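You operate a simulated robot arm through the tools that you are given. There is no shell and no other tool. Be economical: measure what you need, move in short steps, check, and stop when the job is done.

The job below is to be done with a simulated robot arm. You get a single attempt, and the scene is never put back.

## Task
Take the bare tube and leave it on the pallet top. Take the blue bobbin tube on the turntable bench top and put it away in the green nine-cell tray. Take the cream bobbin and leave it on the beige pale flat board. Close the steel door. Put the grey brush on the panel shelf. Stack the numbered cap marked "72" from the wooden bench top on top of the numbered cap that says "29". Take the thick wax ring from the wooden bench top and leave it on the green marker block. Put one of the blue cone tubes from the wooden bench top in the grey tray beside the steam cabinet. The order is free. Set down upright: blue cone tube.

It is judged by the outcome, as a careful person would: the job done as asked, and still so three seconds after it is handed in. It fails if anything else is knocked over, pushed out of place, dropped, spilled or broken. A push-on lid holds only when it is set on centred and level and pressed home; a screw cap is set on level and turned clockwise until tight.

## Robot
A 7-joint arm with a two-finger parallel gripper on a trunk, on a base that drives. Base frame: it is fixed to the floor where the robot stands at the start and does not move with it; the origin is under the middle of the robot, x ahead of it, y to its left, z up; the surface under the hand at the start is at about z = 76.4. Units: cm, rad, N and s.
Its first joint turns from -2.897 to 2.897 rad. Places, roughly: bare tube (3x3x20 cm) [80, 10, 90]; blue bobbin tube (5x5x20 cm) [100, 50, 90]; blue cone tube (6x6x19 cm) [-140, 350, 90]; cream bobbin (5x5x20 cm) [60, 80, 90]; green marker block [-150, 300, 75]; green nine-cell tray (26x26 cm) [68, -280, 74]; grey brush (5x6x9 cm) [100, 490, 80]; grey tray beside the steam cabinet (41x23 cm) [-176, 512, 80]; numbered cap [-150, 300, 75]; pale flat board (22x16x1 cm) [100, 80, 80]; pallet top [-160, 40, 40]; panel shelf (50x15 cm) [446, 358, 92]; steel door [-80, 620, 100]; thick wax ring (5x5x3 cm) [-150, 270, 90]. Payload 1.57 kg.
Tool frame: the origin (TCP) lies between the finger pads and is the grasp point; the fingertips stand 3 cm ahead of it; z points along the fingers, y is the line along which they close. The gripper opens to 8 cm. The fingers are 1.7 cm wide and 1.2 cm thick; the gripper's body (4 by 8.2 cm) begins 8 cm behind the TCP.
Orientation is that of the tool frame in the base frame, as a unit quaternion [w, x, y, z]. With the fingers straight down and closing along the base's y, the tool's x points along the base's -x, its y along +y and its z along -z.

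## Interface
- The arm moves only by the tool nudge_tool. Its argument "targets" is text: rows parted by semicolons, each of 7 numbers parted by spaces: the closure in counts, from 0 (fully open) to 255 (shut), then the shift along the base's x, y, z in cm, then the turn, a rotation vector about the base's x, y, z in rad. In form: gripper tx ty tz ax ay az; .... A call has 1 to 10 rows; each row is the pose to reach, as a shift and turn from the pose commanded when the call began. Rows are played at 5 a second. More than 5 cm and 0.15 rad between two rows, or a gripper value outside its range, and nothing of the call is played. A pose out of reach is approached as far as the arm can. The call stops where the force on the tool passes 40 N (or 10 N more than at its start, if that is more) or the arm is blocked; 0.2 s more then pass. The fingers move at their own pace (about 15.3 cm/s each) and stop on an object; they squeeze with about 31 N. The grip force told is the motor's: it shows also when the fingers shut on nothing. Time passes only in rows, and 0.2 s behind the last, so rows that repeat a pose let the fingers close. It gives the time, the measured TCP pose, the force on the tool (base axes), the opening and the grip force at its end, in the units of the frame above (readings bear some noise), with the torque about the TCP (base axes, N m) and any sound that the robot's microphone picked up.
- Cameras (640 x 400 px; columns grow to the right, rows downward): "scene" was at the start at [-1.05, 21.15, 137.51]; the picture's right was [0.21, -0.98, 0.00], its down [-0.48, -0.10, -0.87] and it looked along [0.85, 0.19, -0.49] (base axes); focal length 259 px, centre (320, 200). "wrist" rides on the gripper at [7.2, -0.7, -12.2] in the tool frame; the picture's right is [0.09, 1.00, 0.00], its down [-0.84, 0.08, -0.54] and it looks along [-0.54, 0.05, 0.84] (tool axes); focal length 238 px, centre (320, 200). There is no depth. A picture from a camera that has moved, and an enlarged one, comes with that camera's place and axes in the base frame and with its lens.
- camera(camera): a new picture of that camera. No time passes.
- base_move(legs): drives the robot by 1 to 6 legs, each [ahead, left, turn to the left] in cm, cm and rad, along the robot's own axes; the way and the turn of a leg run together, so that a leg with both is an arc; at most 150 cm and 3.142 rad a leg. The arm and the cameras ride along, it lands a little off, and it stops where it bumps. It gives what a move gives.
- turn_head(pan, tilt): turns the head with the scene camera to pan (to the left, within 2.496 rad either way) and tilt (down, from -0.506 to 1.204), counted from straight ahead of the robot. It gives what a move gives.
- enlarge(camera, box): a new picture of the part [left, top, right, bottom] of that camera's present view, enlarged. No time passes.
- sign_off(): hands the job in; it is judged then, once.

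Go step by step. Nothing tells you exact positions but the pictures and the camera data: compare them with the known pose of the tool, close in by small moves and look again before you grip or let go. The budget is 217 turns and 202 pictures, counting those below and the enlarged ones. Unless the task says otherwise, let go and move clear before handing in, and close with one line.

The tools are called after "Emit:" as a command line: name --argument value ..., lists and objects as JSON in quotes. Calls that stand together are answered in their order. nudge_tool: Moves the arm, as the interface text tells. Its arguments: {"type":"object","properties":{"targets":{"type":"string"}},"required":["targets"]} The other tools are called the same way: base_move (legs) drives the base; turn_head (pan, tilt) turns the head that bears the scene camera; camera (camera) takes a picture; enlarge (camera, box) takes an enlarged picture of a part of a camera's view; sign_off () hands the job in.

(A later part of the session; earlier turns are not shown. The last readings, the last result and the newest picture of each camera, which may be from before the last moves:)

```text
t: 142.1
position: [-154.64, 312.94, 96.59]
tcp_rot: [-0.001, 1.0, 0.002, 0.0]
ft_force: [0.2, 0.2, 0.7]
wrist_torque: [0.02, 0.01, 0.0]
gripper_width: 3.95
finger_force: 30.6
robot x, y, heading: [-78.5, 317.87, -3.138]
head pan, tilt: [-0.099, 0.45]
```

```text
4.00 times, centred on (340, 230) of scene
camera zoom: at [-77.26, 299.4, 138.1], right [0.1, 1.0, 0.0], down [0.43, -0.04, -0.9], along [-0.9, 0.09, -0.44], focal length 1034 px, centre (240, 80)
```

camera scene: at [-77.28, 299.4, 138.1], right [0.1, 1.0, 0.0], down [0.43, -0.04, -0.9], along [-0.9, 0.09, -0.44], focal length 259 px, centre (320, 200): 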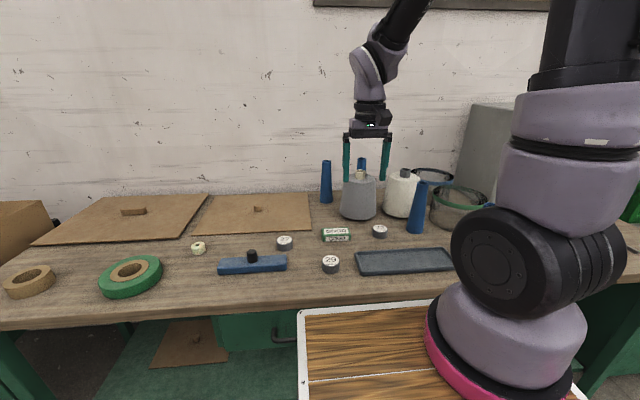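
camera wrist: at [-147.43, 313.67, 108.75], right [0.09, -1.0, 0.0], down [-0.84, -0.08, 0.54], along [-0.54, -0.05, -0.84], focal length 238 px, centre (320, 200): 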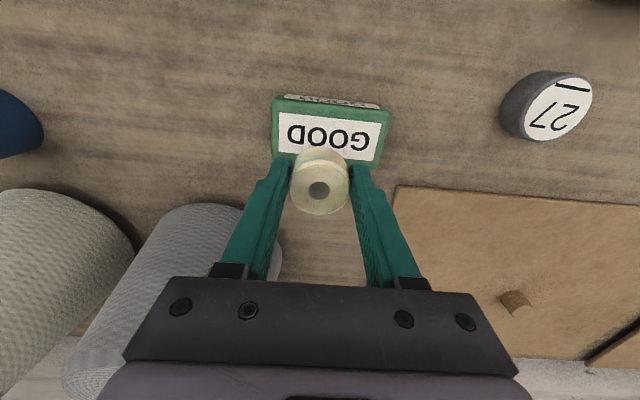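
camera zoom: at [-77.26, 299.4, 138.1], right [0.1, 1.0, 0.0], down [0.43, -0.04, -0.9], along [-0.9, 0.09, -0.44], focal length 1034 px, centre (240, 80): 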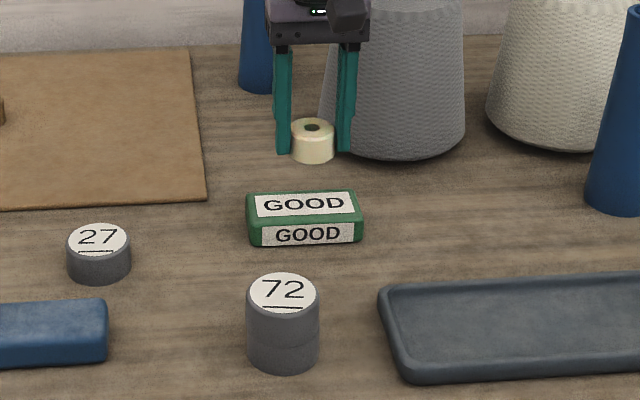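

I'll correct to the block's centre [−154.1, 312.5] and lower toward its top.

Emit:
nudge_tool --targets "255 0.6 -0.45 -2 0 0 0; 255 0.6 -0.45 -3.6 0 0 0; 255 0.6 -0.45 -4.1 0 0 0; 255 0.6 -0.45 -4.5 0 0 0; 255 0.6 -0.45 -4.5 0 0 0"

Emit:
enlarge --camera "scene" --box '[280, 180, 400, 280]'

Emit:
enlarge --camera "wrist" --box '[220, 80, 420, 260]'

```text
t: 143.3
position: [-154.12, 312.53, 92.22]
tcp_rot: [0.0, 1.0, 0.001, 0.0]
ft_force: [1.1, 0.5, 5.4]
wrist_torque: [0.03, 0.01, -0.03]
gripper_width: 3.95
finger_force: 31.1
robot x, y, heading: [-78.28, 317.16, -3.136]
head pan, tilt: [-0.099, 0.45]
```

```text
4.00 times, centred on (340, 230) of scene
camera zoom: at [-77.24, 299.4, 138.1], right [0.1, 1.0, 0.0], down [0.43, -0.04, -0.9], along [-0.9, 0.09, -0.44], focal length 1034 px, centre (240, 80)
```

zoom: 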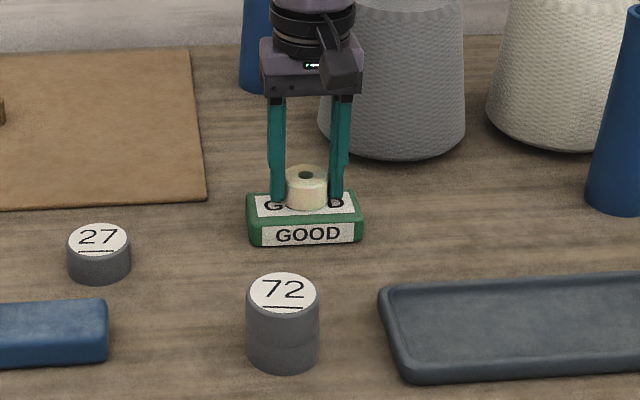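

```text
2.22 times, centred on (320, 170) of wrist
camera zoom: at [-146.94, 313.18, 104.3], right [0.09, -1.0, 0.0], down [-0.84, -0.08, 0.54], along [-0.54, -0.05, -0.84], focal length 530 px, centre (320, 267)
```

zoom: 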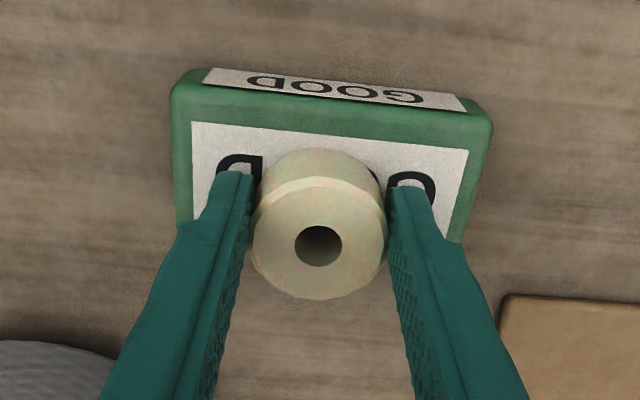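

The ring rests on the block, centred. I'll release and rise.

Emit:
nudge_tool --targets "180 0 0 0 0 0 0; 80 0 0 0 0 0 0; 0 0 0 0 0 0 0; 0 0 0 0 0 0 0; 0 0 0 4 0 0 0; 0 0 0 8 0 0 0; 0 0 0 13 0 0 0; 0 0 0 18 0 0 0"

Emit:
camera --camera "scene"

Emit:
camera --camera "wrist"

```text
t: 145.1
position: [-154.15, 312.77, 110.12]
tcp_rot: [0.0, 1.0, 0.001, 0.001]
ft_force: [0.0, 0.5, 0.1]
wrist_torque: [0.04, -0.02, -0.03]
gripper_width: 8.01
finger_force: 0.2
robot x, y, heading: [-78.09, 317.31, -3.14]
head pan, tilt: [-0.099, 0.45]
```

```text
122 pictures are left
camera scene: at [-77.31, 299.39, 138.1], right [0.1, 1.0, 0.0], down [0.43, -0.04, -0.9], along [-0.9, 0.09, -0.44], focal length 259 px, centre (320, 200)
```

scene: 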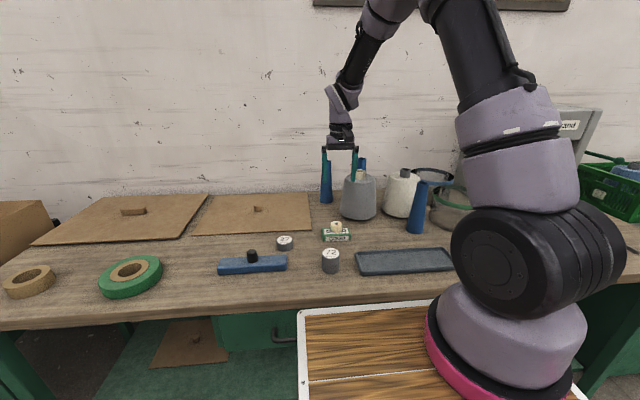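

```text
121 pictures are left
camera wrist: at [-147.08, 313.42, 122.25], right [0.09, -1.0, 0.0], down [-0.84, -0.08, 0.54], along [-0.54, -0.05, -0.84], focal length 238 px, centre (320, 200)
```

wrist: 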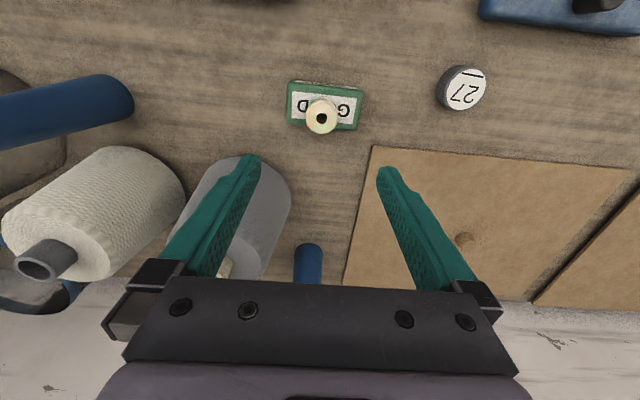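

The ring is on the block. The nearest blue cone tube is at about [−154, 342, 86–105]; I'll move above it.

Emit:
nudge_tool --targets "0 0 3.5 3 0 0 0; 0 0 8 3 0 0 0; 0 0 12.5 3 0 0 0; 0 0 17 3 0 0 0; 0 0 21.5 3 0 0 0; 0 0 26 3 0 0 0; 0 0 29.2 3 0 0 0; 0 0 29.2 3 0 0 0"

Emit:
camera --camera "wrist"

Emit:
enlarge --camera "scene" --box '[340, 110, 480, 270]'

```text
t: 146.9
position: [-154.22, 341.7, 112.95]
tcp_rot: [0.0, 1.0, 0.001, 0.001]
ft_force: [0.8, -0.4, -1.1]
wrist_torque: [-0.02, 0.03, -0.02]
gripper_width: 7.99
finger_force: 0.1
robot x, y, heading: [-77.96, 317.38, -3.136]
head pan, tilt: [-0.099, 0.45]
```

```text
120 pictures are left
camera wrist: at [-146.95, 342.47, 125.15], right [0.09, -1.0, 0.0], down [-0.84, -0.08, 0.54], along [-0.54, -0.05, -0.84], focal length 238 px, centre (320, 200)
```

wrist: 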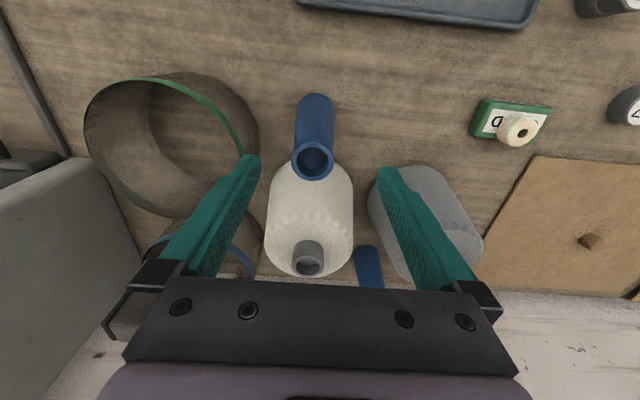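

```text
2.50 times, centred on (410, 190) of scene
camera zoom: at [-77.26, 299.4, 138.1], right [0.1, 1.0, 0.0], down [0.43, -0.04, -0.9], along [-0.9, 0.09, -0.44], focal length 646 px, centre (95, 225)
```

zoom: 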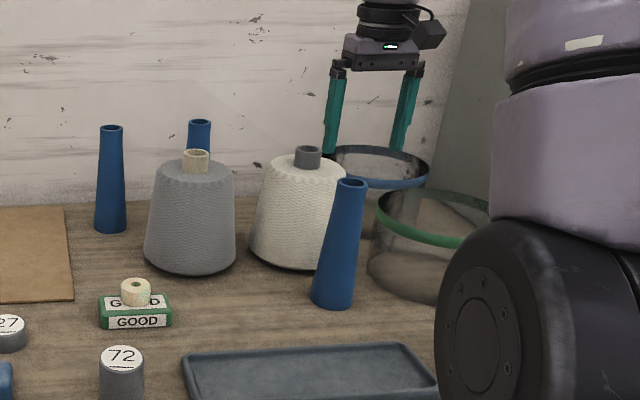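

The tube's top is at [−155.6, 342.4, 104.5]. The glass jar is close on one side, so I'll use a narrower opening of about 6.5 cm while descending.

Emit:
nudge_tool --targets "48 -1.2 0.5 0 0 0 0; 48 -1.2 0.5 -4 0 0 0; 48 -1.2 0.5 -6 0 0 0; 48 -1.2 0.5 -6 0 0 0"

Emit:
camera --camera "wrist"

Emit:
enlarge --camera "scene" --box '[340, 110, 480, 270]'

```text
t: 147.9
position: [-155.27, 342.24, 106.95]
tcp_rot: [0.0, 1.0, 0.001, 0.001]
ft_force: [-0.8, -0.1, -0.5]
wrist_torque: [-0.02, 0.0, -0.01]
gripper_width: 6.51
finger_force: 0.0
robot x, y, heading: [-78.39, 317.48, -3.136]
head pan, tilt: [-0.099, 0.45]
```

```text
118 pictures are left
camera wrist: at [-148.12, 342.96, 119.16], right [0.09, -1.0, 0.0], down [-0.84, -0.08, 0.54], along [-0.54, -0.05, -0.84], focal length 238 px, centre (320, 200)
```

wrist: 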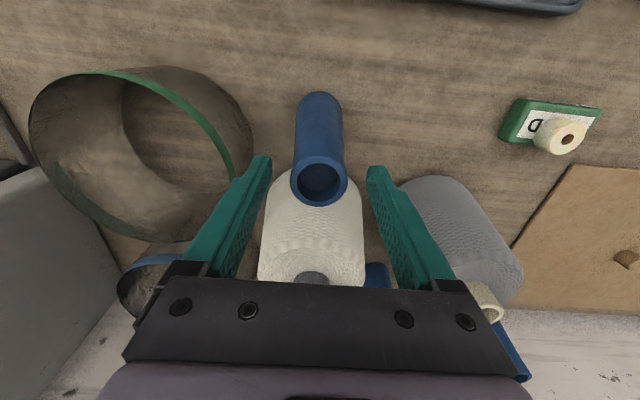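

```text
2.50 times, centred on (410, 190) of scene
camera zoom: at [-77.26, 299.4, 138.1], right [0.1, 1.0, 0.0], down [0.43, -0.04, -0.9], along [-0.9, 0.09, -0.44], focal length 646 px, centre (95, 225)
```

zoom: 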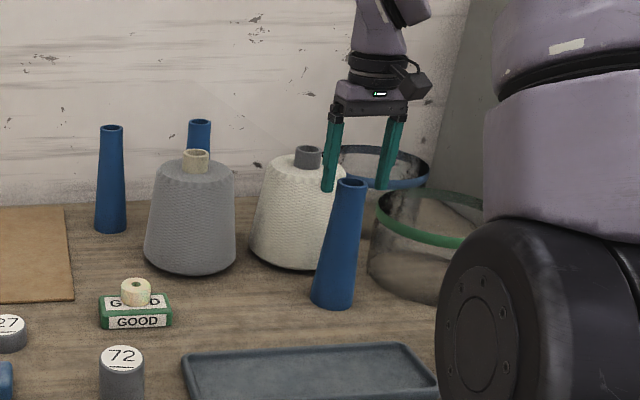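

It is centred. I'll descend 8.5 cm and grip.

Emit:
nudge_tool --targets "48 -0.4 0 -3 0 0 0; 48 -0.4 0 -6 0 0 0; 48 -0.4 0 -8.5 0 0 0; 255 -0.4 0 -8.5 0 0 0; 255 -0.4 0 -8.5 0 0 0; 255 -0.4 0 -8.5 0 0 0"

Emit:
camera --camera "wrist"

```text
t: 149.3
position: [-155.65, 342.27, 98.66]
tcp_rot: [0.0, 1.0, 0.001, 0.0]
ft_force: [-0.5, 0.3, -0.4]
wrist_torque: [-0.01, -0.02, 0.0]
gripper_width: 4.54
finger_force: 30.8
robot x, y, heading: [-78.51, 317.34, -3.141]
head pan, tilt: [-0.099, 0.45]
```

```text
116 pictures are left
camera wrist: at [-148.51, 342.97, 110.73], right [0.09, -1.0, 0.0], down [-0.84, -0.08, 0.54], along [-0.54, -0.05, -0.84], focal length 238 px, centre (320, 200)
```

wrist: 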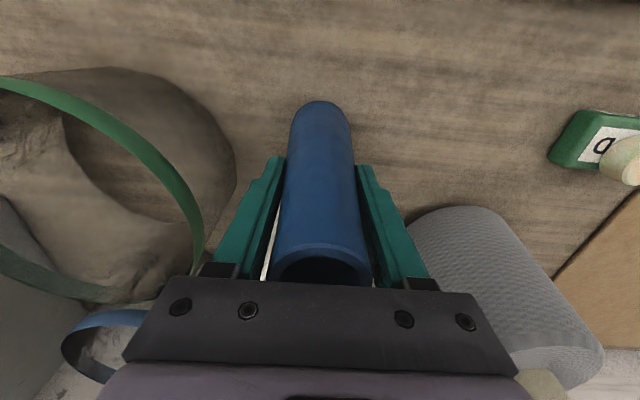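

Gripped. I'll lift it and pull it back over the aisle side, then drive toward the steam cabinet.

Emit:
nudge_tool --targets "255 0 0 4 0 0 0; 255 0 0 8.5 0 0 0; 255 0 0 13 0 0 0; 255 0 0 18 0 0 0; 255 3 0 21.5 0 0 0; 255 7.5 0 22.5 0 0 0; 255 12 0 22.5 0 0 0; 255 16.5 -1 22.5 0 0 0; 255 20 -4 22.5 0 0 0; 255 20 -4 22.5 0 0 0"

Emit:
turn_head --pan -1.0 --tilt 0.35

Emit:
camera --camera "scene"

Emit:
camera --camera "wrist"

```text
t: 151.5
position: [-135.58, 338.21, 121.09]
tcp_rot: [0.001, 1.0, 0.001, 0.0]
ft_force: [-0.3, 0.1, -0.3]
wrist_torque: [0.01, -0.03, 0.01]
gripper_width: 4.49
finger_force: 30.8
robot x, y, heading: [-78.07, 317.27, -3.14]
head pan, tilt: [-0.099, 0.45]
```

```text
t: 152.7
position: [-135.62, 338.18, 121.14]
tcp_rot: [0.0, 1.0, 0.001, -0.001]
ft_force: [-0.3, 0.1, -0.8]
wrist_torque: [-0.02, 0.03, 0.02]
gripper_width: 4.47
finger_force: 30.5
robot x, y, heading: [-78.19, 317.13, -3.138]
head pan, tilt: [-1.0, 0.351]
```

```text
115 pictures are left
camera scene: at [-73.17, 306.33, 139.02], right [0.84, 0.54, 0.0], down [0.19, -0.29, -0.94], along [-0.51, 0.79, -0.34], focal length 259 px, centre (320, 200)
```

scene: 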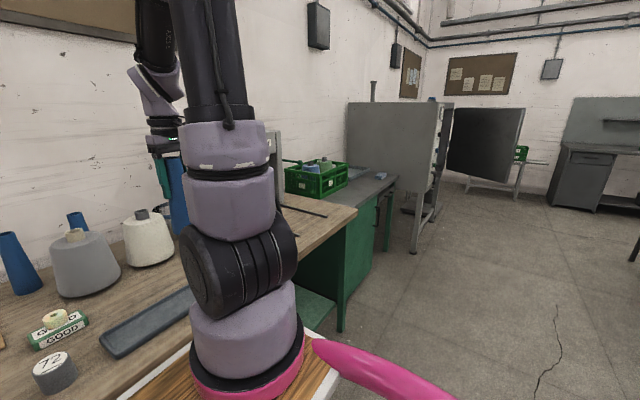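

```text
114 pictures are left
camera wrist: at [-128.44, 338.86, 133.3], right [0.09, -1.0, 0.0], down [-0.84, -0.08, 0.54], along [-0.54, -0.05, -0.84], focal length 238 px, centre (320, 200)
```

wrist: 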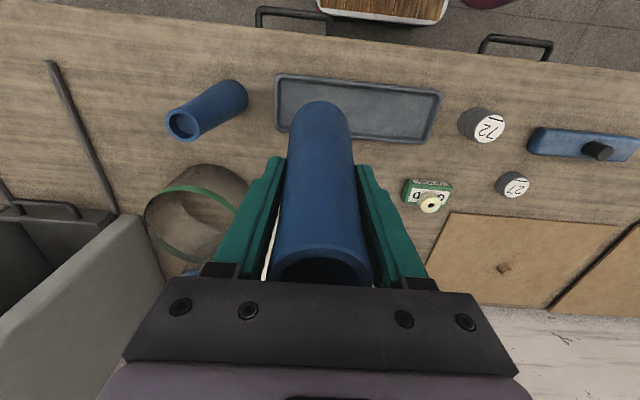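

I'll back away from the bench, strafe toward the steam cabinet, and look for the grey tray.

Emit:
base_move --legs '[[-35, 0, 0], [0, -100, 0], [0, -75, 0]]'

Emit:
turn_head --pan -0.2 --tilt 0.35

Emit:
camera --camera "scene"

```text
t: 163.4
position: [-98.74, 512.72, 121.18]
tcp_rot: [0.001, 1.0, -0.006, 0.001]
ft_force: [0.4, -0.2, -0.8]
wrist_torque: [-0.02, -0.01, -0.01]
gripper_width: 4.43
finger_force: 31.0
robot x, y, heading: [-41.76, 491.05, 3.129]
head pan, tilt: [-1.0, 0.351]
```

```text
t: 164.5
position: [-98.85, 512.74, 121.11]
tcp_rot: [-0.001, 1.0, -0.006, -0.001]
ft_force: [0.6, 0.0, -1.1]
wrist_torque: [-0.01, 0.0, 0.04]
gripper_width: 4.43
finger_force: 31.2
robot x, y, heading: [-41.78, 491.19, 3.127]
head pan, tilt: [-0.201, 0.351]
```

```text
113 pictures are left
camera scene: at [-40.96, 474.07, 139.02], right [0.21, 0.98, 0.0], down [0.34, -0.07, -0.94], along [-0.92, 0.2, -0.34], focal length 259 px, centre (320, 200)
```

scene: 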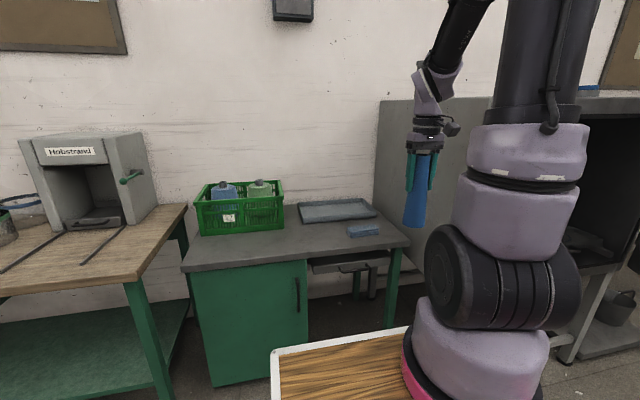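

The grey tray is on the desk at about [−180, 515, 80]. I'll drive up to the desk.

Emit:
base_move --legs '[[0, -8, 0.01], [44, 0, 0]]'

Emit:
camera --camera "wrist"

Emit:
turn_head --pan -0.15 --tilt 0.55

Emit:
camera --camera "scene"

```text
t: 167.8
position: [-143.11, 519.81, 121.11]
tcp_rot: [0.0, 1.0, 0.002, 0.0]
ft_force: [0.5, 0.3, 0.4]
wrist_torque: [0.02, -0.03, -0.01]
gripper_width: 4.44
finger_force: 30.6
robot x, y, heading: [-85.63, 498.74, -3.137]
head pan, tilt: [-0.201, 0.351]
```

```text
112 pictures are left
camera wrist: at [-135.85, 520.53, 133.3], right [0.1, -1.0, 0.0], down [-0.84, -0.08, 0.54], along [-0.54, -0.05, -0.84], focal length 238 px, centre (320, 200)
```

wrist: 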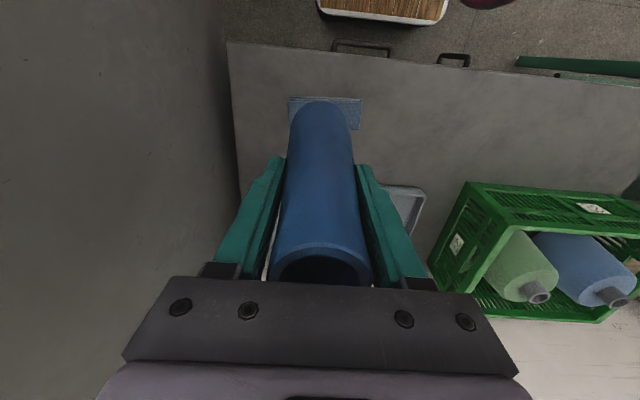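

```text
t: 168.6
position: [-143.04, 519.94, 120.97]
tcp_rot: [0.0, 1.0, 0.002, 0.0]
ft_force: [0.5, 0.4, 0.2]
wrist_torque: [-0.01, -0.01, 0.03]
gripper_width: 4.45
finger_force: 31.1
robot x, y, heading: [-85.75, 498.97, -3.144]
head pan, tilt: [-0.15, 0.55]
```

```text
111 pictures are left
camera scene: at [-84.39, 481.53, 137.2], right [0.15, 0.99, 0.0], down [0.52, -0.08, -0.85], along [-0.84, 0.12, -0.52], focal length 259 px, centre (320, 200)
```

scene: 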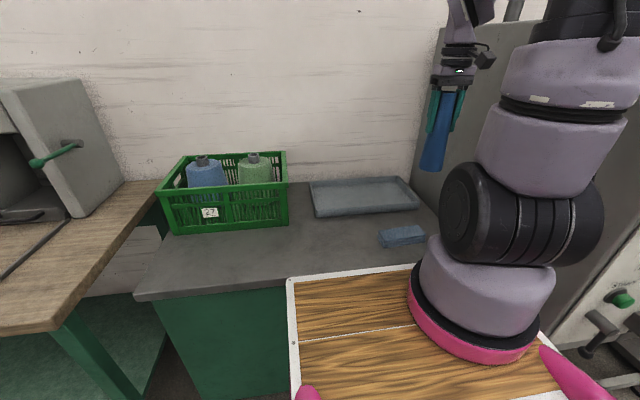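

The tray's centre comes out at about [−175.7, 512.5]. I'll bring the tube over it.

Emit:
nudge_tool --targets "255 -4 -2 0 0 0 0; 255 -8.5 -4 0 0 0 0; 255 -13 -6 0 0 0 0; 255 -17.5 -7.5 0 0 0 0; 255 -22 -8.5 0 0 0 0; 255 -26.5 -9 0 0 0 0; 255 -31 -9 0 0 0 0; 255 -31 -9 -4 0 0 0; 255 -31 -9 -8 0 0 0; 255 -31 -9 -12 0 0 0"

Emit:
camera --camera "wrist"

Emit:
enlarge --camera "scene" --box '[280, 80, 460, 260]'

```text
t: 170.8
position: [-173.97, 510.91, 109.09]
tcp_rot: [0.0, 1.0, 0.001, -0.001]
ft_force: [0.8, 0.5, 0.0]
wrist_torque: [0.04, -0.01, -0.02]
gripper_width: 4.47
finger_force: 31.1
robot x, y, heading: [-85.57, 498.88, -3.138]
head pan, tilt: [-0.15, 0.55]
```

```text
110 pictures are left
camera wrist: at [-166.78, 511.57, 121.26], right [0.09, -1.0, 0.0], down [-0.84, -0.08, 0.54], along [-0.54, -0.05, -0.84], focal length 238 px, centre (320, 200)
```

wrist: 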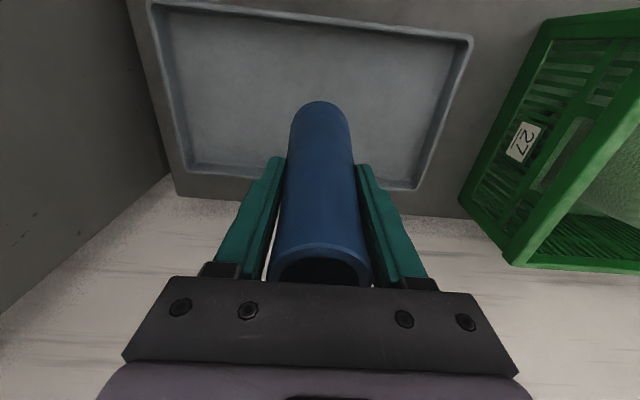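

```text
2.22 times, centred on (370, 170) of scene
camera zoom: at [-84.36, 481.52, 137.19], right [0.15, 0.99, 0.0], down [0.52, -0.08, -0.85], along [-0.84, 0.12, -0.52], focal length 575 px, centre (209, 267)
```

zoom: 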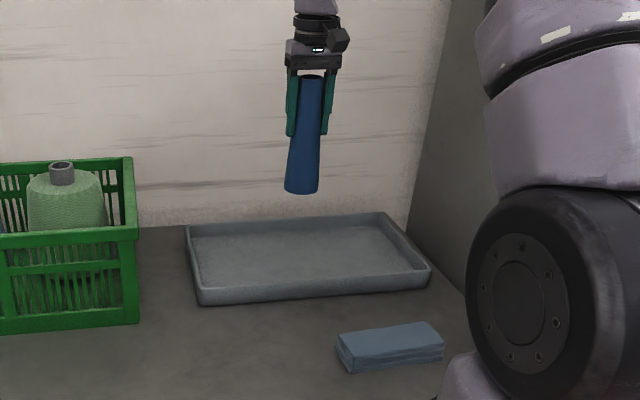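

The tube is centred over the tray. I'll lower it carefully.

Emit:
nudge_tool --targets "255 0 0 -4.5 0 0 0; 255 0 0 -9 0 0 0; 255 0 0 -12.5 0 0 0; 255 0 0 -14.5 0 0 0; 255 0 0 -14.5 0 0 0"

Emit:
enlarge --camera "scene" --box '[280, 110, 460, 260]'

```text
t: 172.0
position: [-173.99, 510.86, 94.62]
tcp_rot: [0.0, 1.0, 0.001, 0.0]
ft_force: [-0.7, 0.2, -0.1]
wrist_torque: [-0.04, 0.0, -0.02]
gripper_width: 4.45
finger_force: 30.5
robot x, y, heading: [-85.77, 499.06, -3.135]
head pan, tilt: [-0.15, 0.55]
```

```text
2.67 times, centred on (370, 185) of scene
camera zoom: at [-84.38, 481.53, 137.19], right [0.15, 0.99, 0.0], down [0.52, -0.08, -0.85], along [-0.84, 0.12, -0.52], focal length 690 px, centre (187, 240)
```

zoom: 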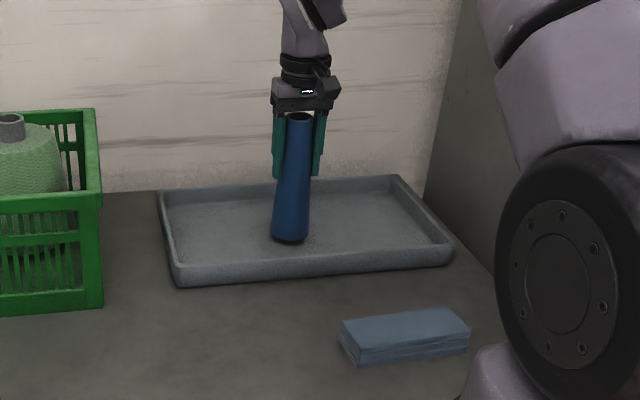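

Emit:
nudge_tool --targets "255 0 0 -0.6 0 0 0; 255 0 0 -1.1 0 0 0; 255 0 0 -1.5 0 0 0; 255 0 0 -1.9 0 0 0; 255 0 0 -1.9 0 0 0"

```text
t: 173.2
position: [-174.09, 510.82, 92.92]
tcp_rot: [0.001, 1.0, 0.002, -0.003]
ft_force: [-1.1, -2.3, 25.6]
wrist_torque: [-0.12, 0.33, -0.03]
gripper_width: 4.48
finger_force: 31.3
robot x, y, heading: [-85.6, 499.42, -3.137]
head pan, tilt: [-0.15, 0.55]
```

It's standing on the tray floor. I'll ease, open and rise.

Emit:
nudge_tool --targets "255 0 0 0.2 0 0 0; 180 0 0 0.2 0 0 0; 100 0 0 0.2 0 0 0; 40 0 0 0.2 0 0 0; 40 0 0 0.2 0 0 0; 40 0 0 3 0 0 0; 40 0 0 7.5 0 0 0; 40 0 0 12 0 0 0; 40 0 0 16.5 0 0 0; 40 0 0 21 0 0 0"

Emit:
camera --camera "scene"

```text
t: 175.4
position: [-173.86, 510.9, 113.88]
tcp_rot: [0.0, 1.0, 0.002, 0.0]
ft_force: [-0.5, -0.6, -0.7]
wrist_torque: [0.03, -0.03, 0.03]
gripper_width: 6.75
finger_force: 0.1
robot x, y, heading: [-85.72, 498.73, -3.142]
head pan, tilt: [-0.15, 0.55]
```

```text
107 pictures are left
camera scene: at [-84.43, 481.53, 137.19], right [0.15, 0.99, 0.0], down [0.52, -0.08, -0.85], along [-0.84, 0.12, -0.52], focal length 259 px, centre (320, 200)
```

scene: 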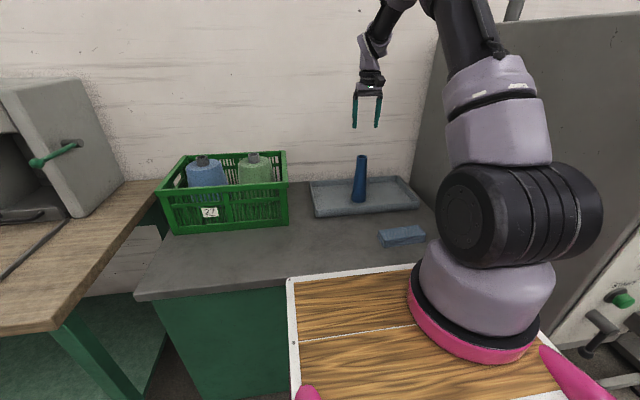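

The cone tube stands in the grey tray. I'll retract, back off, and look at the steam cabinet door.

Emit:
nudge_tool --targets "0 4 0 1.5 0 0 0; 0 8.5 0 1.5 0 0 0; 0 13 0 1.5 0 0 0; 0 17.5 0 1.5 0 0 0; 0 22 0 1.5 0 0 0; 0 26.5 0 1.5 0 0 0; 0 31 0 1.5 0 0 0; 0 34 0 1.5 0 0 0"

Emit:
base_move --legs '[[-70, 0, 0]]'

Emit:
turn_head --pan -0.7 --tilt 0.3

Emit:
camera --camera "scene"

```text
t: 177.2
position: [-139.78, 510.74, 115.18]
tcp_rot: [0.0, 1.0, 0.001, 0.0]
ft_force: [-0.5, -0.3, -0.1]
wrist_torque: [0.0, -0.03, -0.01]
gripper_width: 7.99
finger_force: 0.1
robot x, y, heading: [-85.7, 499.08, -3.131]
head pan, tilt: [-0.15, 0.55]
```

```text
t: 181.0
position: [-70.38, 510.81, 115.13]
tcp_rot: [0.0, 1.0, 0.002, 0.0]
ft_force: [-0.8, -0.1, -0.9]
wrist_torque: [0.0, -0.04, 0.0]
gripper_width: 7.97
finger_force: 0.2
robot x, y, heading: [-16.9, 499.46, -3.137]
head pan, tilt: [-0.15, 0.55]
```

```text
t: 181.9
position: [-70.36, 510.85, 115.12]
tcp_rot: [0.0, 1.0, 0.002, 0.0]
ft_force: [1.0, 0.6, 0.1]
wrist_torque: [-0.02, 0.01, -0.03]
gripper_width: 8.0
finger_force: 0.0
robot x, y, heading: [-16.28, 499.1, -3.138]
head pan, tilt: [-0.7, 0.3]
```

```text
106 pictures are left
camera scene: at [-13.23, 486.54, 139.49], right [0.64, 0.77, 0.0], down [0.23, -0.19, -0.96], along [-0.73, 0.61, -0.3], focal length 259 px, centre (320, 200)
```

scene: 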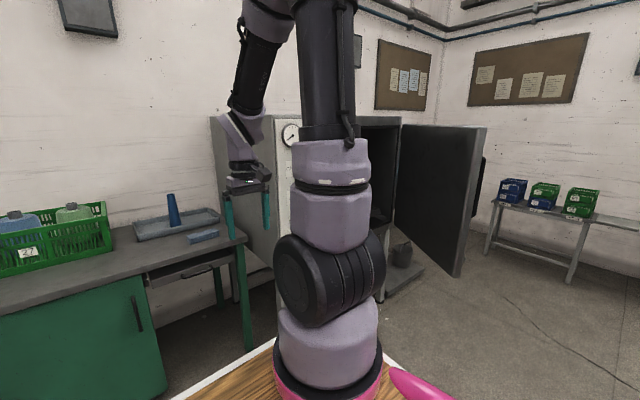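

The steel door stands open, hinged on the far side with its free edge near [−51, 600], z 72–136. I'll look behind the robot and toward the door's right before driving around to its outer face.

Emit:
turn_head --pan -1.9 --tilt 0.45

Emit:
camera --camera "scene"

```text
t: 183.3
position: [-70.39, 510.96, 115.16]
tcp_rot: [0.0, 1.0, 0.003, 0.0]
ft_force: [0.0, -0.3, 0.6]
wrist_torque: [0.0, -0.02, -0.01]
gripper_width: 7.99
finger_force: 0.0
robot x, y, heading: [-16.36, 499.03, -3.143]
head pan, tilt: [-1.901, 0.45]
```

```text
105 pictures are left
camera scene: at [-3.13, 489.29, 138.1], right [0.95, -0.32, 0.0], down [-0.14, -0.41, -0.9], along [0.29, 0.85, -0.44], focal length 259 px, centre (320, 200)
```

scene: 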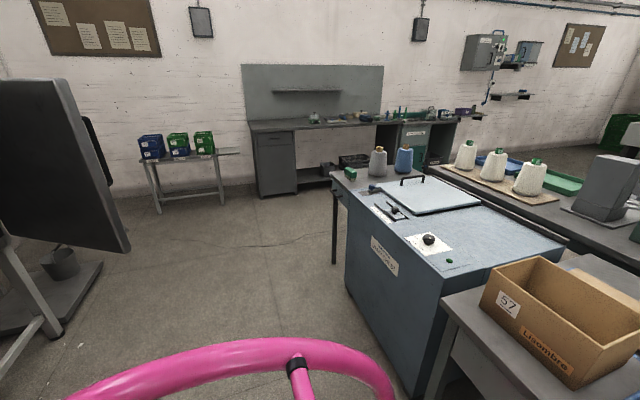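

There is a clear corridor at x≈0 between the door edge and the blue machine. I'll turn to face +y, drive past the door, and view its outer side.

Emit:
base_move --legs '[[0, 0, -1.571], [70, -10, 0], [75, 0, 0]]'

Emit:
turn_head --pan 1.7 --tilt 0.35

Emit:
camera --camera "scene"

```text
t: 194.7
position: [7.59, 698.2, 115.21]
tcp_rot: [0.0, -0.704, 0.711, 0.0]
ft_force: [-0.2, 0.5, 0.2]
wrist_torque: [0.03, -0.03, -0.01]
gripper_width: 8.0
finger_force: 0.0
robot x, y, heading: [-5.12, 644.3, 1.555]
head pan, tilt: [-1.901, 0.45]
```

```text
t: 197.7
position: [7.5, 698.07, 115.24]
tcp_rot: [0.0, -0.703, 0.711, 0.001]
ft_force: [0.3, -0.2, 0.1]
wrist_torque: [0.03, 0.0, -0.01]
gripper_width: 8.01
finger_force: 0.0
robot x, y, heading: [-5.33, 643.99, 1.557]
head pan, tilt: [1.7, 0.351]
```

```text
104 pictures are left
camera scene: at [-33.25, 633.53, 139.02], right [-0.12, 0.99, 0.0], down [0.34, 0.04, -0.94], along [-0.93, -0.11, -0.34], focal length 259 px, centre (320, 200)
```

scene: 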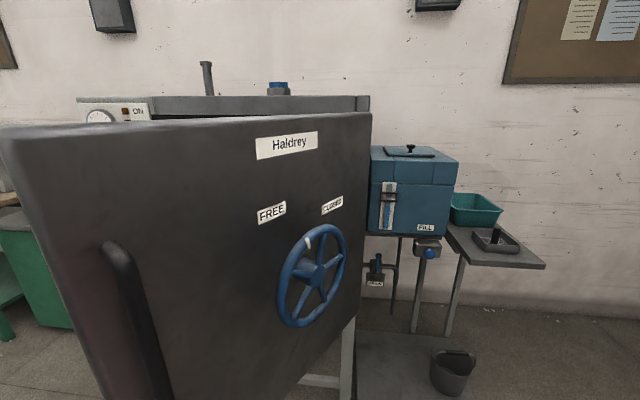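

I see the door's outer face, with a handle near its free edge; hinge near (−118, 641) and free edge near (−54, 601). I'll move a bit further, then turn toward the door.

Emit:
base_move --legs '[[8, 0, 0], [0, 0, 1.05], [0, 0, 1.05]]'

Emit:
turn_head --pan 0.0 --tilt 0.4

Emit:
camera --camera "scene"

```text
t: 204.1
position: [-57.56, 635.04, 115.15]
tcp_rot: [0.0, 0.965, 0.262, 0.0]
ft_force: [0.0, 0.1, -0.1]
wrist_torque: [0.01, 0.01, 0.03]
gripper_width: 7.96
finger_force: 0.1
robot x, y, heading: [-4.72, 652.4, -2.609]
head pan, tilt: [1.7, 0.351]
```

```text
t: 205.8
position: [-57.59, 635.06, 115.22]
tcp_rot: [0.0, 0.965, 0.263, 0.0]
ft_force: [-0.4, -0.1, -0.3]
wrist_torque: [0.04, 0.01, 0.0]
gripper_width: 8.0
finger_force: 0.0
robot x, y, heading: [-4.95, 651.97, -2.608]
head pan, tilt: [0.0, 0.4]
```

```text
103 pictures are left
camera scene: at [5.43, 636.32, 138.56], right [-0.51, 0.86, 0.0], down [0.34, 0.2, -0.92], along [-0.79, -0.47, -0.39], focal length 259 px, centre (320, 200)
```

scene: 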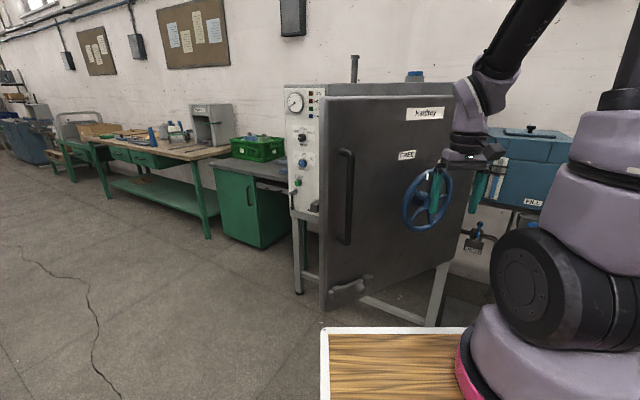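

The door's outer face is in front of me. I'll close the gripper, tilt the tool toward the door, and bring it to a point between the handle and the wheel.

Emit:
nudge_tool --targets "255 -1.6 -1.5 0 -0.076 0.129 0; 255 -3.2 -3 0 -0.152 0.258 0; 255 -4.8 -4.5 -1 -0.228 0.387 0; 255 -6.4 -6 -2 -0.304 0.516 0; 255 -8 -7.5 -3 -0.380 0.645 0; 255 -9.6 -9 -4 -0.456 0.774 0; 255 -11.2 -10.5 -5 -0.532 0.903 0; 255 -12.7 -12 -6 -0.608 1.032 0; 255 -12.7 -12 -6 -0.608 1.032 0"

Emit:
camera --camera "scene"

Emit:
camera --camera "wrist"

```text
t: 207.2
position: [-69.15, 624.43, 112.3]
tcp_rot: [0.112, 0.877, 0.242, -0.401]
ft_force: [0.5, 1.4, 0.5]
wrist_torque: [-0.01, 0.02, -0.03]
gripper_width: 0.02
finger_force: 21.5
out of reach, approached as far as the arm can: row 4, 5, 6
robot x, y, heading: [-4.95, 652.19, -2.613]
head pan, tilt: [0.0, 0.4]
stopped in row 6: the force on the tool passed its limit at 93 N (the readings are from after the stop); the commanded pose is now the measured one
```

```text
102 pictures are left
camera scene: at [5.53, 636.38, 138.56], right [-0.51, 0.86, 0.0], down [0.34, 0.2, -0.92], along [-0.79, -0.47, -0.39], focal length 259 px, centre (320, 200)
```

scene: 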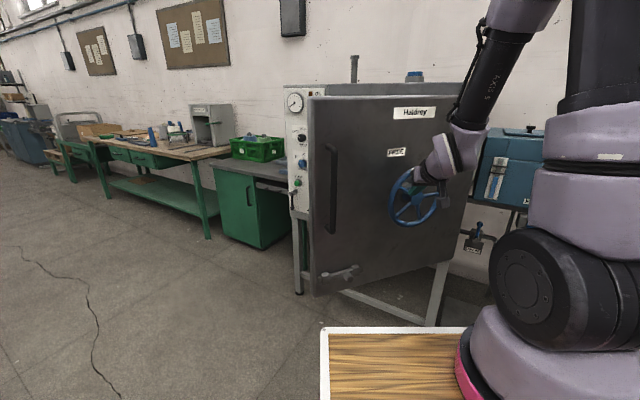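

```text
101 pictures are left
camera wrist: at [-57.4, 632.18, 114.87], right [0.56, -0.82, -0.07], down [-0.08, -0.13, 0.99], along [-0.82, -0.55, -0.14], focal length 238 px, centre (320, 200)
```

wrist: 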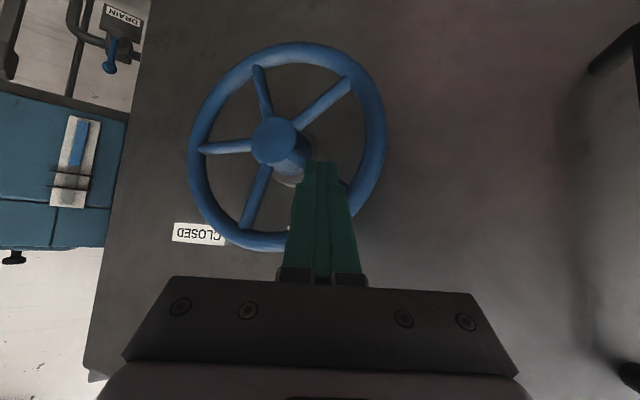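

The fingers met the hand-wheel sooner than expected. I'll withdraw along the tool axis and then move toward the free-edge side, clear of the wheel.

Emit:
nudge_tool --targets "255 2.2 1.3 2.2 0 0 0; 255 4.5 2.7 4.5 0 0 0; 255 6.8 4 6.8 0 0 0; 255 8.5 5 8 0 0 0; 255 8.5 5 8 0 0 0"

Emit:
camera --camera "scene"

Emit:
camera --camera "wrist"

```text
t: 208.4
position: [-64.11, 626.94, 123.66]
tcp_rot: [0.111, 0.877, 0.241, -0.4]
ft_force: [-0.6, -0.1, 0.4]
wrist_torque: [-0.02, 0.05, 0.01]
gripper_width: 0.02
finger_force: 21.1
out of reach, approached as far as the arm can: row 1, 2, 3, 4, 5
robot x, y, heading: [-4.96, 652.17, -2.615]
head pan, tilt: [0.0, 0.4]
```

```text
100 pictures are left
camera scene: at [5.44, 636.33, 138.56], right [-0.51, 0.86, 0.0], down [0.34, 0.2, -0.92], along [-0.79, -0.47, -0.39], focal length 259 px, centre (320, 200)
```

scene: 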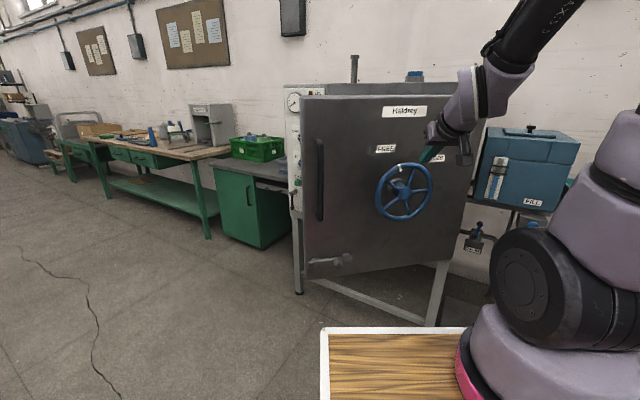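

```text
99 pictures are left
camera wrist: at [-52.55, 634.6, 126.24], right [0.56, -0.82, -0.07], down [-0.08, -0.14, 0.99], along [-0.82, -0.55, -0.14], focal length 238 px, centre (320, 200)
```

wrist: 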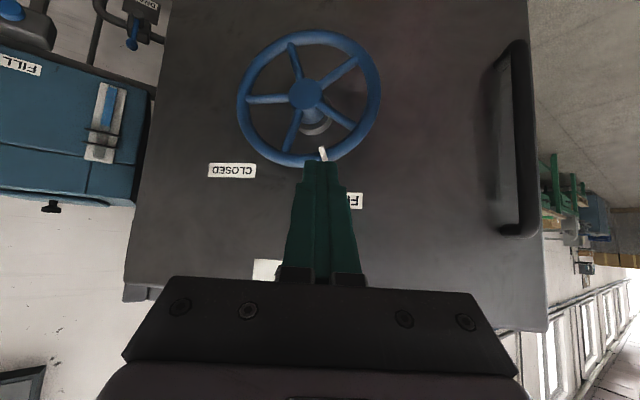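

The door swings freely and has already moved partly closed. I'll shift to the clear area between wheel and handle, then push forward.

Emit:
nudge_tool --targets "255 2.4 -4 -2 0 0 0; 255 4.8 -8 -4 0 0 0; 255 7.1 -12 -6 0 0 0; 255 3.7 -14 -8 0 0 0; 255 0.2 -16 -10 0 0 0; 255 -3.2 -18 -10 0 0 0; 255 -6.6 -20 -10 0 0 0"

Emit:
camera --camera "scene"

Emit:
camera --camera "wrist"

```text
refused: row 1 steps farther than a row can; nothing moved
```

```text
98 pictures are left
camera scene: at [5.44, 636.33, 138.56], right [-0.51, 0.86, 0.0], down [0.34, 0.2, -0.92], along [-0.79, -0.47, -0.39], focal length 259 px, centre (320, 200)
```

scene: 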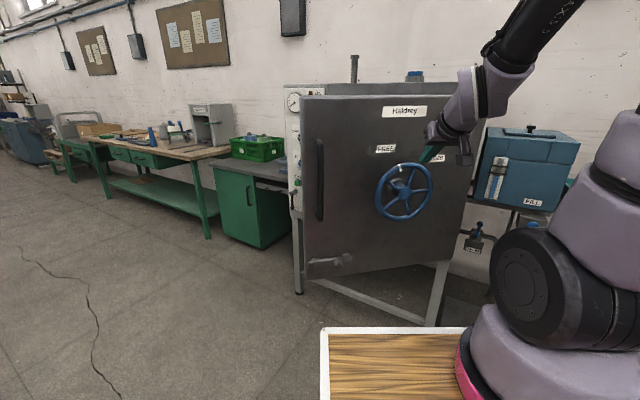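

```text
97 pictures are left
camera wrist: at [-52.55, 634.6, 126.24], right [0.56, -0.82, -0.07], down [-0.08, -0.14, 0.99], along [-0.82, -0.55, -0.14], focal length 238 px, centre (320, 200)
```

wrist: 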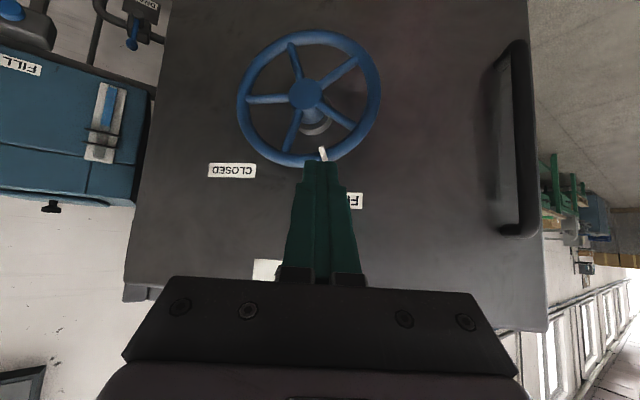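

Emit:
nudge_tool --targets "255 2.2 -3.6 -1 0 0 0; 255 4.4 -7.2 -2 0 0 0; 255 6.2 -10.8 -3 0 0 0; 255 4.2 -14 -5 0 0 0; 255 0.6 -16 -7 0 0 0; 255 -3 -18 -8 0 0 0; 255 -6.4 -20 -8 0 0 0"

Emit:
camera --camera "scene"

Emit:
camera --camera "wrist"

```text
t: 210.0
position: [-70.73, 606.82, 116.02]
tcp_rot: [0.111, 0.878, 0.241, -0.399]
ft_force: [0.4, -0.1, 0.2]
wrist_torque: [-0.02, -0.01, -0.02]
gripper_width: 0.0
finger_force: 21.4
robot x, y, heading: [-4.87, 652.02, -2.605]
head pan, tilt: [0.0, 0.4]
```

```text
96 pictures are left
camera scene: at [5.5, 636.37, 138.57], right [-0.51, 0.86, 0.0], down [0.34, 0.2, -0.92], along [-0.79, -0.47, -0.39], focal length 259 px, centre (320, 200)
```

scene: 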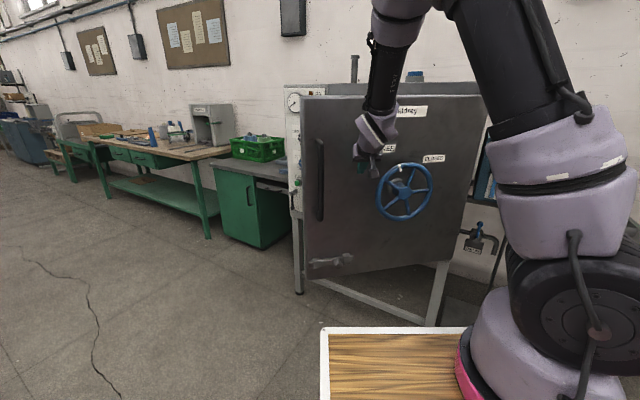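

```text
95 pictures are left
camera wrist: at [-59.13, 614.52, 118.47], right [0.56, -0.82, -0.07], down [-0.08, -0.13, 0.99], along [-0.82, -0.55, -0.14], focal length 238 px, centre (320, 200)
```

wrist: 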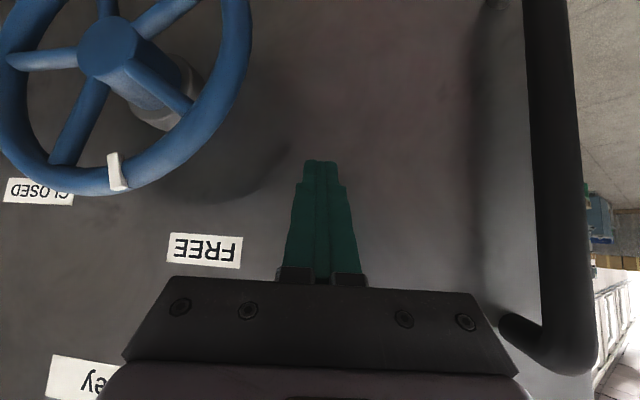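

The fingertips face the smooth part of the door. I'll push forward.

Emit:
nudge_tool --targets "255 -3.4 -2 0 0 0 0; 255 -6.9 -4 0 0 0 0; 255 -10.3 -6 0 0 0 0; 255 -13.8 -8 0 0 0 0; 255 -16.5 -9.6 0 0 0 0; 255 -16.5 -9.6 0 0 0 0"

Emit:
camera --camera "scene"

```text
t: 211.4
position: [-87.12, 597.36, 116.12]
tcp_rot: [0.111, 0.877, 0.241, -0.401]
ft_force: [0.6, -0.6, 0.7]
wrist_torque: [0.0, -0.02, 0.03]
gripper_width: 0.0
finger_force: 21.0
robot x, y, heading: [-4.79, 651.77, -2.613]
head pan, tilt: [0.0, 0.4]
```

```text
94 pictures are left
camera scene: at [5.47, 636.34, 138.56], right [-0.51, 0.86, 0.0], down [0.34, 0.2, -0.92], along [-0.79, -0.47, -0.39], focal length 259 px, centre (320, 200)
```

scene: 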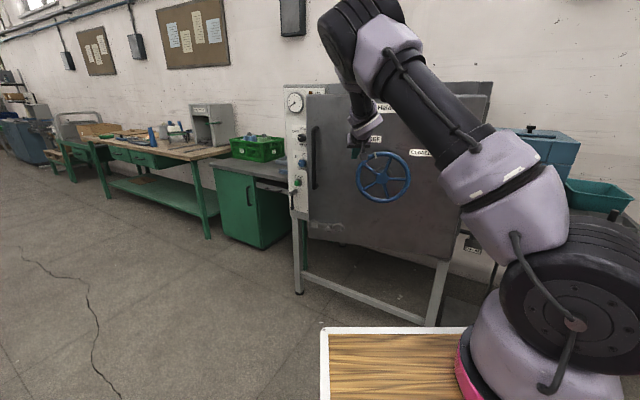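

The door is mostly closed now. I'll retract the arm and reposition the base in front of the cabinet for the last push.

Emit:
nudge_tool --targets "255 3.8 2.2 0 0 0 0; 255 7.8 4.5 0 0 0 0; 255 11.8 6.8 0 0 0 0; 255 15.8 9.1 0 0 0 0; 255 19.8 11.4 0 0 0 0; 255 23.8 13.7 0 0 0 0; 255 27 15.5 0 0 0 0"

Emit:
base_move --legs '[[35, 40, 0], [0, 0, -0.53]]'

Emit:
camera --camera "scene"

Emit:
camera --camera "wrist"

```text
t: 213.0
position: [-60.35, 612.84, 115.92]
tcp_rot: [0.112, 0.877, 0.241, -0.4]
ft_force: [-0.1, -0.2, -0.3]
wrist_torque: [0.0, -0.01, -0.01]
gripper_width: 0.0
finger_force: 21.4
robot x, y, heading: [-5.25, 651.5, -2.613]
head pan, tilt: [0.0, 0.4]
```

```text
t: 217.6
position: [-82.39, 592.21, 115.89]
tcp_rot: [0.005, 0.909, 0.009, -0.416]
ft_force: [0.2, 0.7, 0.0]
wrist_torque: [-0.02, -0.01, -0.05]
gripper_width: 0.0
finger_force: 21.0
robot x, y, heading: [-14.48, 598.9, -3.127]
head pan, tilt: [0.0, 0.4]
```

```text
93 pictures are left
camera scene: at [-13.64, 580.08, 138.56], right [-0.01, 1.0, 0.0], down [0.39, 0.01, -0.92], along [-0.92, -0.01, -0.39], focal length 259 px, centre (320, 200)
```

scene: 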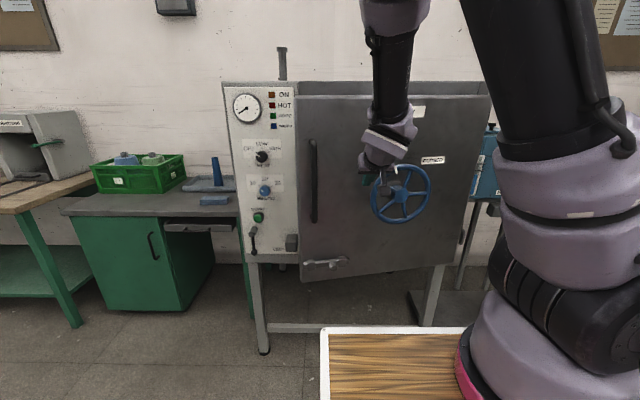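

```text
92 pictures are left
camera wrist: at [-68.37, 593.12, 118.49], right [0.08, -0.99, -0.07], down [-0.14, -0.08, 0.99], along [-0.99, -0.07, -0.14], focal length 238 px, centre (320, 200)
```

wrist: 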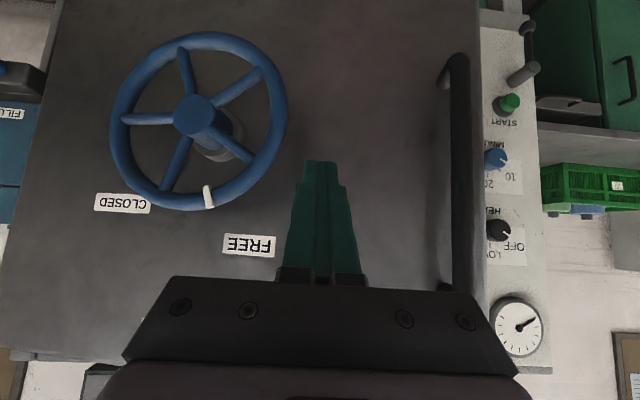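

I'm squarely in front. I'll shift 4 cm toward the handle and push straight in until it stops.

Emit:
nudge_tool --targets "255 -3 -3 0 0 0 0; 255 -7.5 -5 -1 0 0 0; 255 -12 -5 -2 0 0 0; 255 -16.5 -5 -3 0 0 0; 255 -21 -5 -3 0 0 0; 255 -25 -5 -3 0 0 0; 255 -28 -5 -3 0 0 0; 255 -28 -5 -3 0 0 0"

Emit:
camera --camera "scene"

```text
refused: row 2 steps farther than a row can; nothing moved
```

```text
91 pictures are left
camera scene: at [-13.64, 580.08, 138.56], right [-0.01, 1.0, 0.0], down [0.39, 0.01, -0.92], along [-0.92, -0.01, -0.39], focal length 259 px, centre (320, 200)
```

scene: 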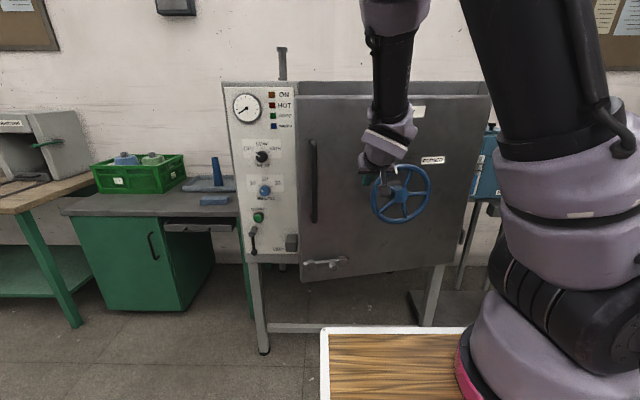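

Emit:
nudge_tool --targets "255 -3 -3 0 0 0 0; 255 -7 -5 -1 0 0 0; 255 -11.4 -5 -2 0 0 0; 255 -15.8 -5 -3 0 0 0; 255 -20.2 -5 -3 0 0 0; 255 -24.6 -5 -3 0 0 0; 255 -28 -5 -3 0 0 0; 255 -28 -5 -3 0 0 0"

Emit:
camera --camera "scene"

```text
t: 219.1
position: [-105.57, 587.14, 112.61]
tcp_rot: [0.005, 0.913, 0.008, -0.409]
ft_force: [32.2, 1.3, 9.2]
wrist_torque: [-0.15, -0.18, -0.1]
gripper_width: 0.0
finger_force: 21.6
out of reach, approached as far as the arm can: row 7
robot x, y, heading: [-14.86, 598.6, -3.125]
head pan, tilt: [0.0, 0.4]
stopped in row 7: the force on the tool passed its limit at 420 N (the readings are from after the stop); the commanded pose is now the measured one
```

```text
90 pictures are left
camera scene: at [-13.41, 580.1, 138.57], right [-0.01, 1.0, 0.0], down [0.39, 0.01, -0.92], along [-0.92, -0.01, -0.39], focal length 259 px, centre (320, 200)
```

scene: 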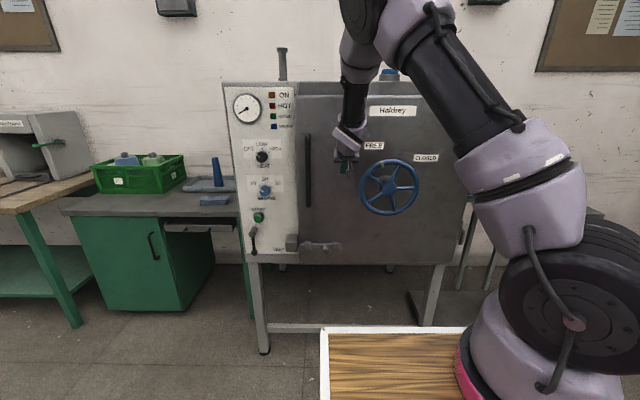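

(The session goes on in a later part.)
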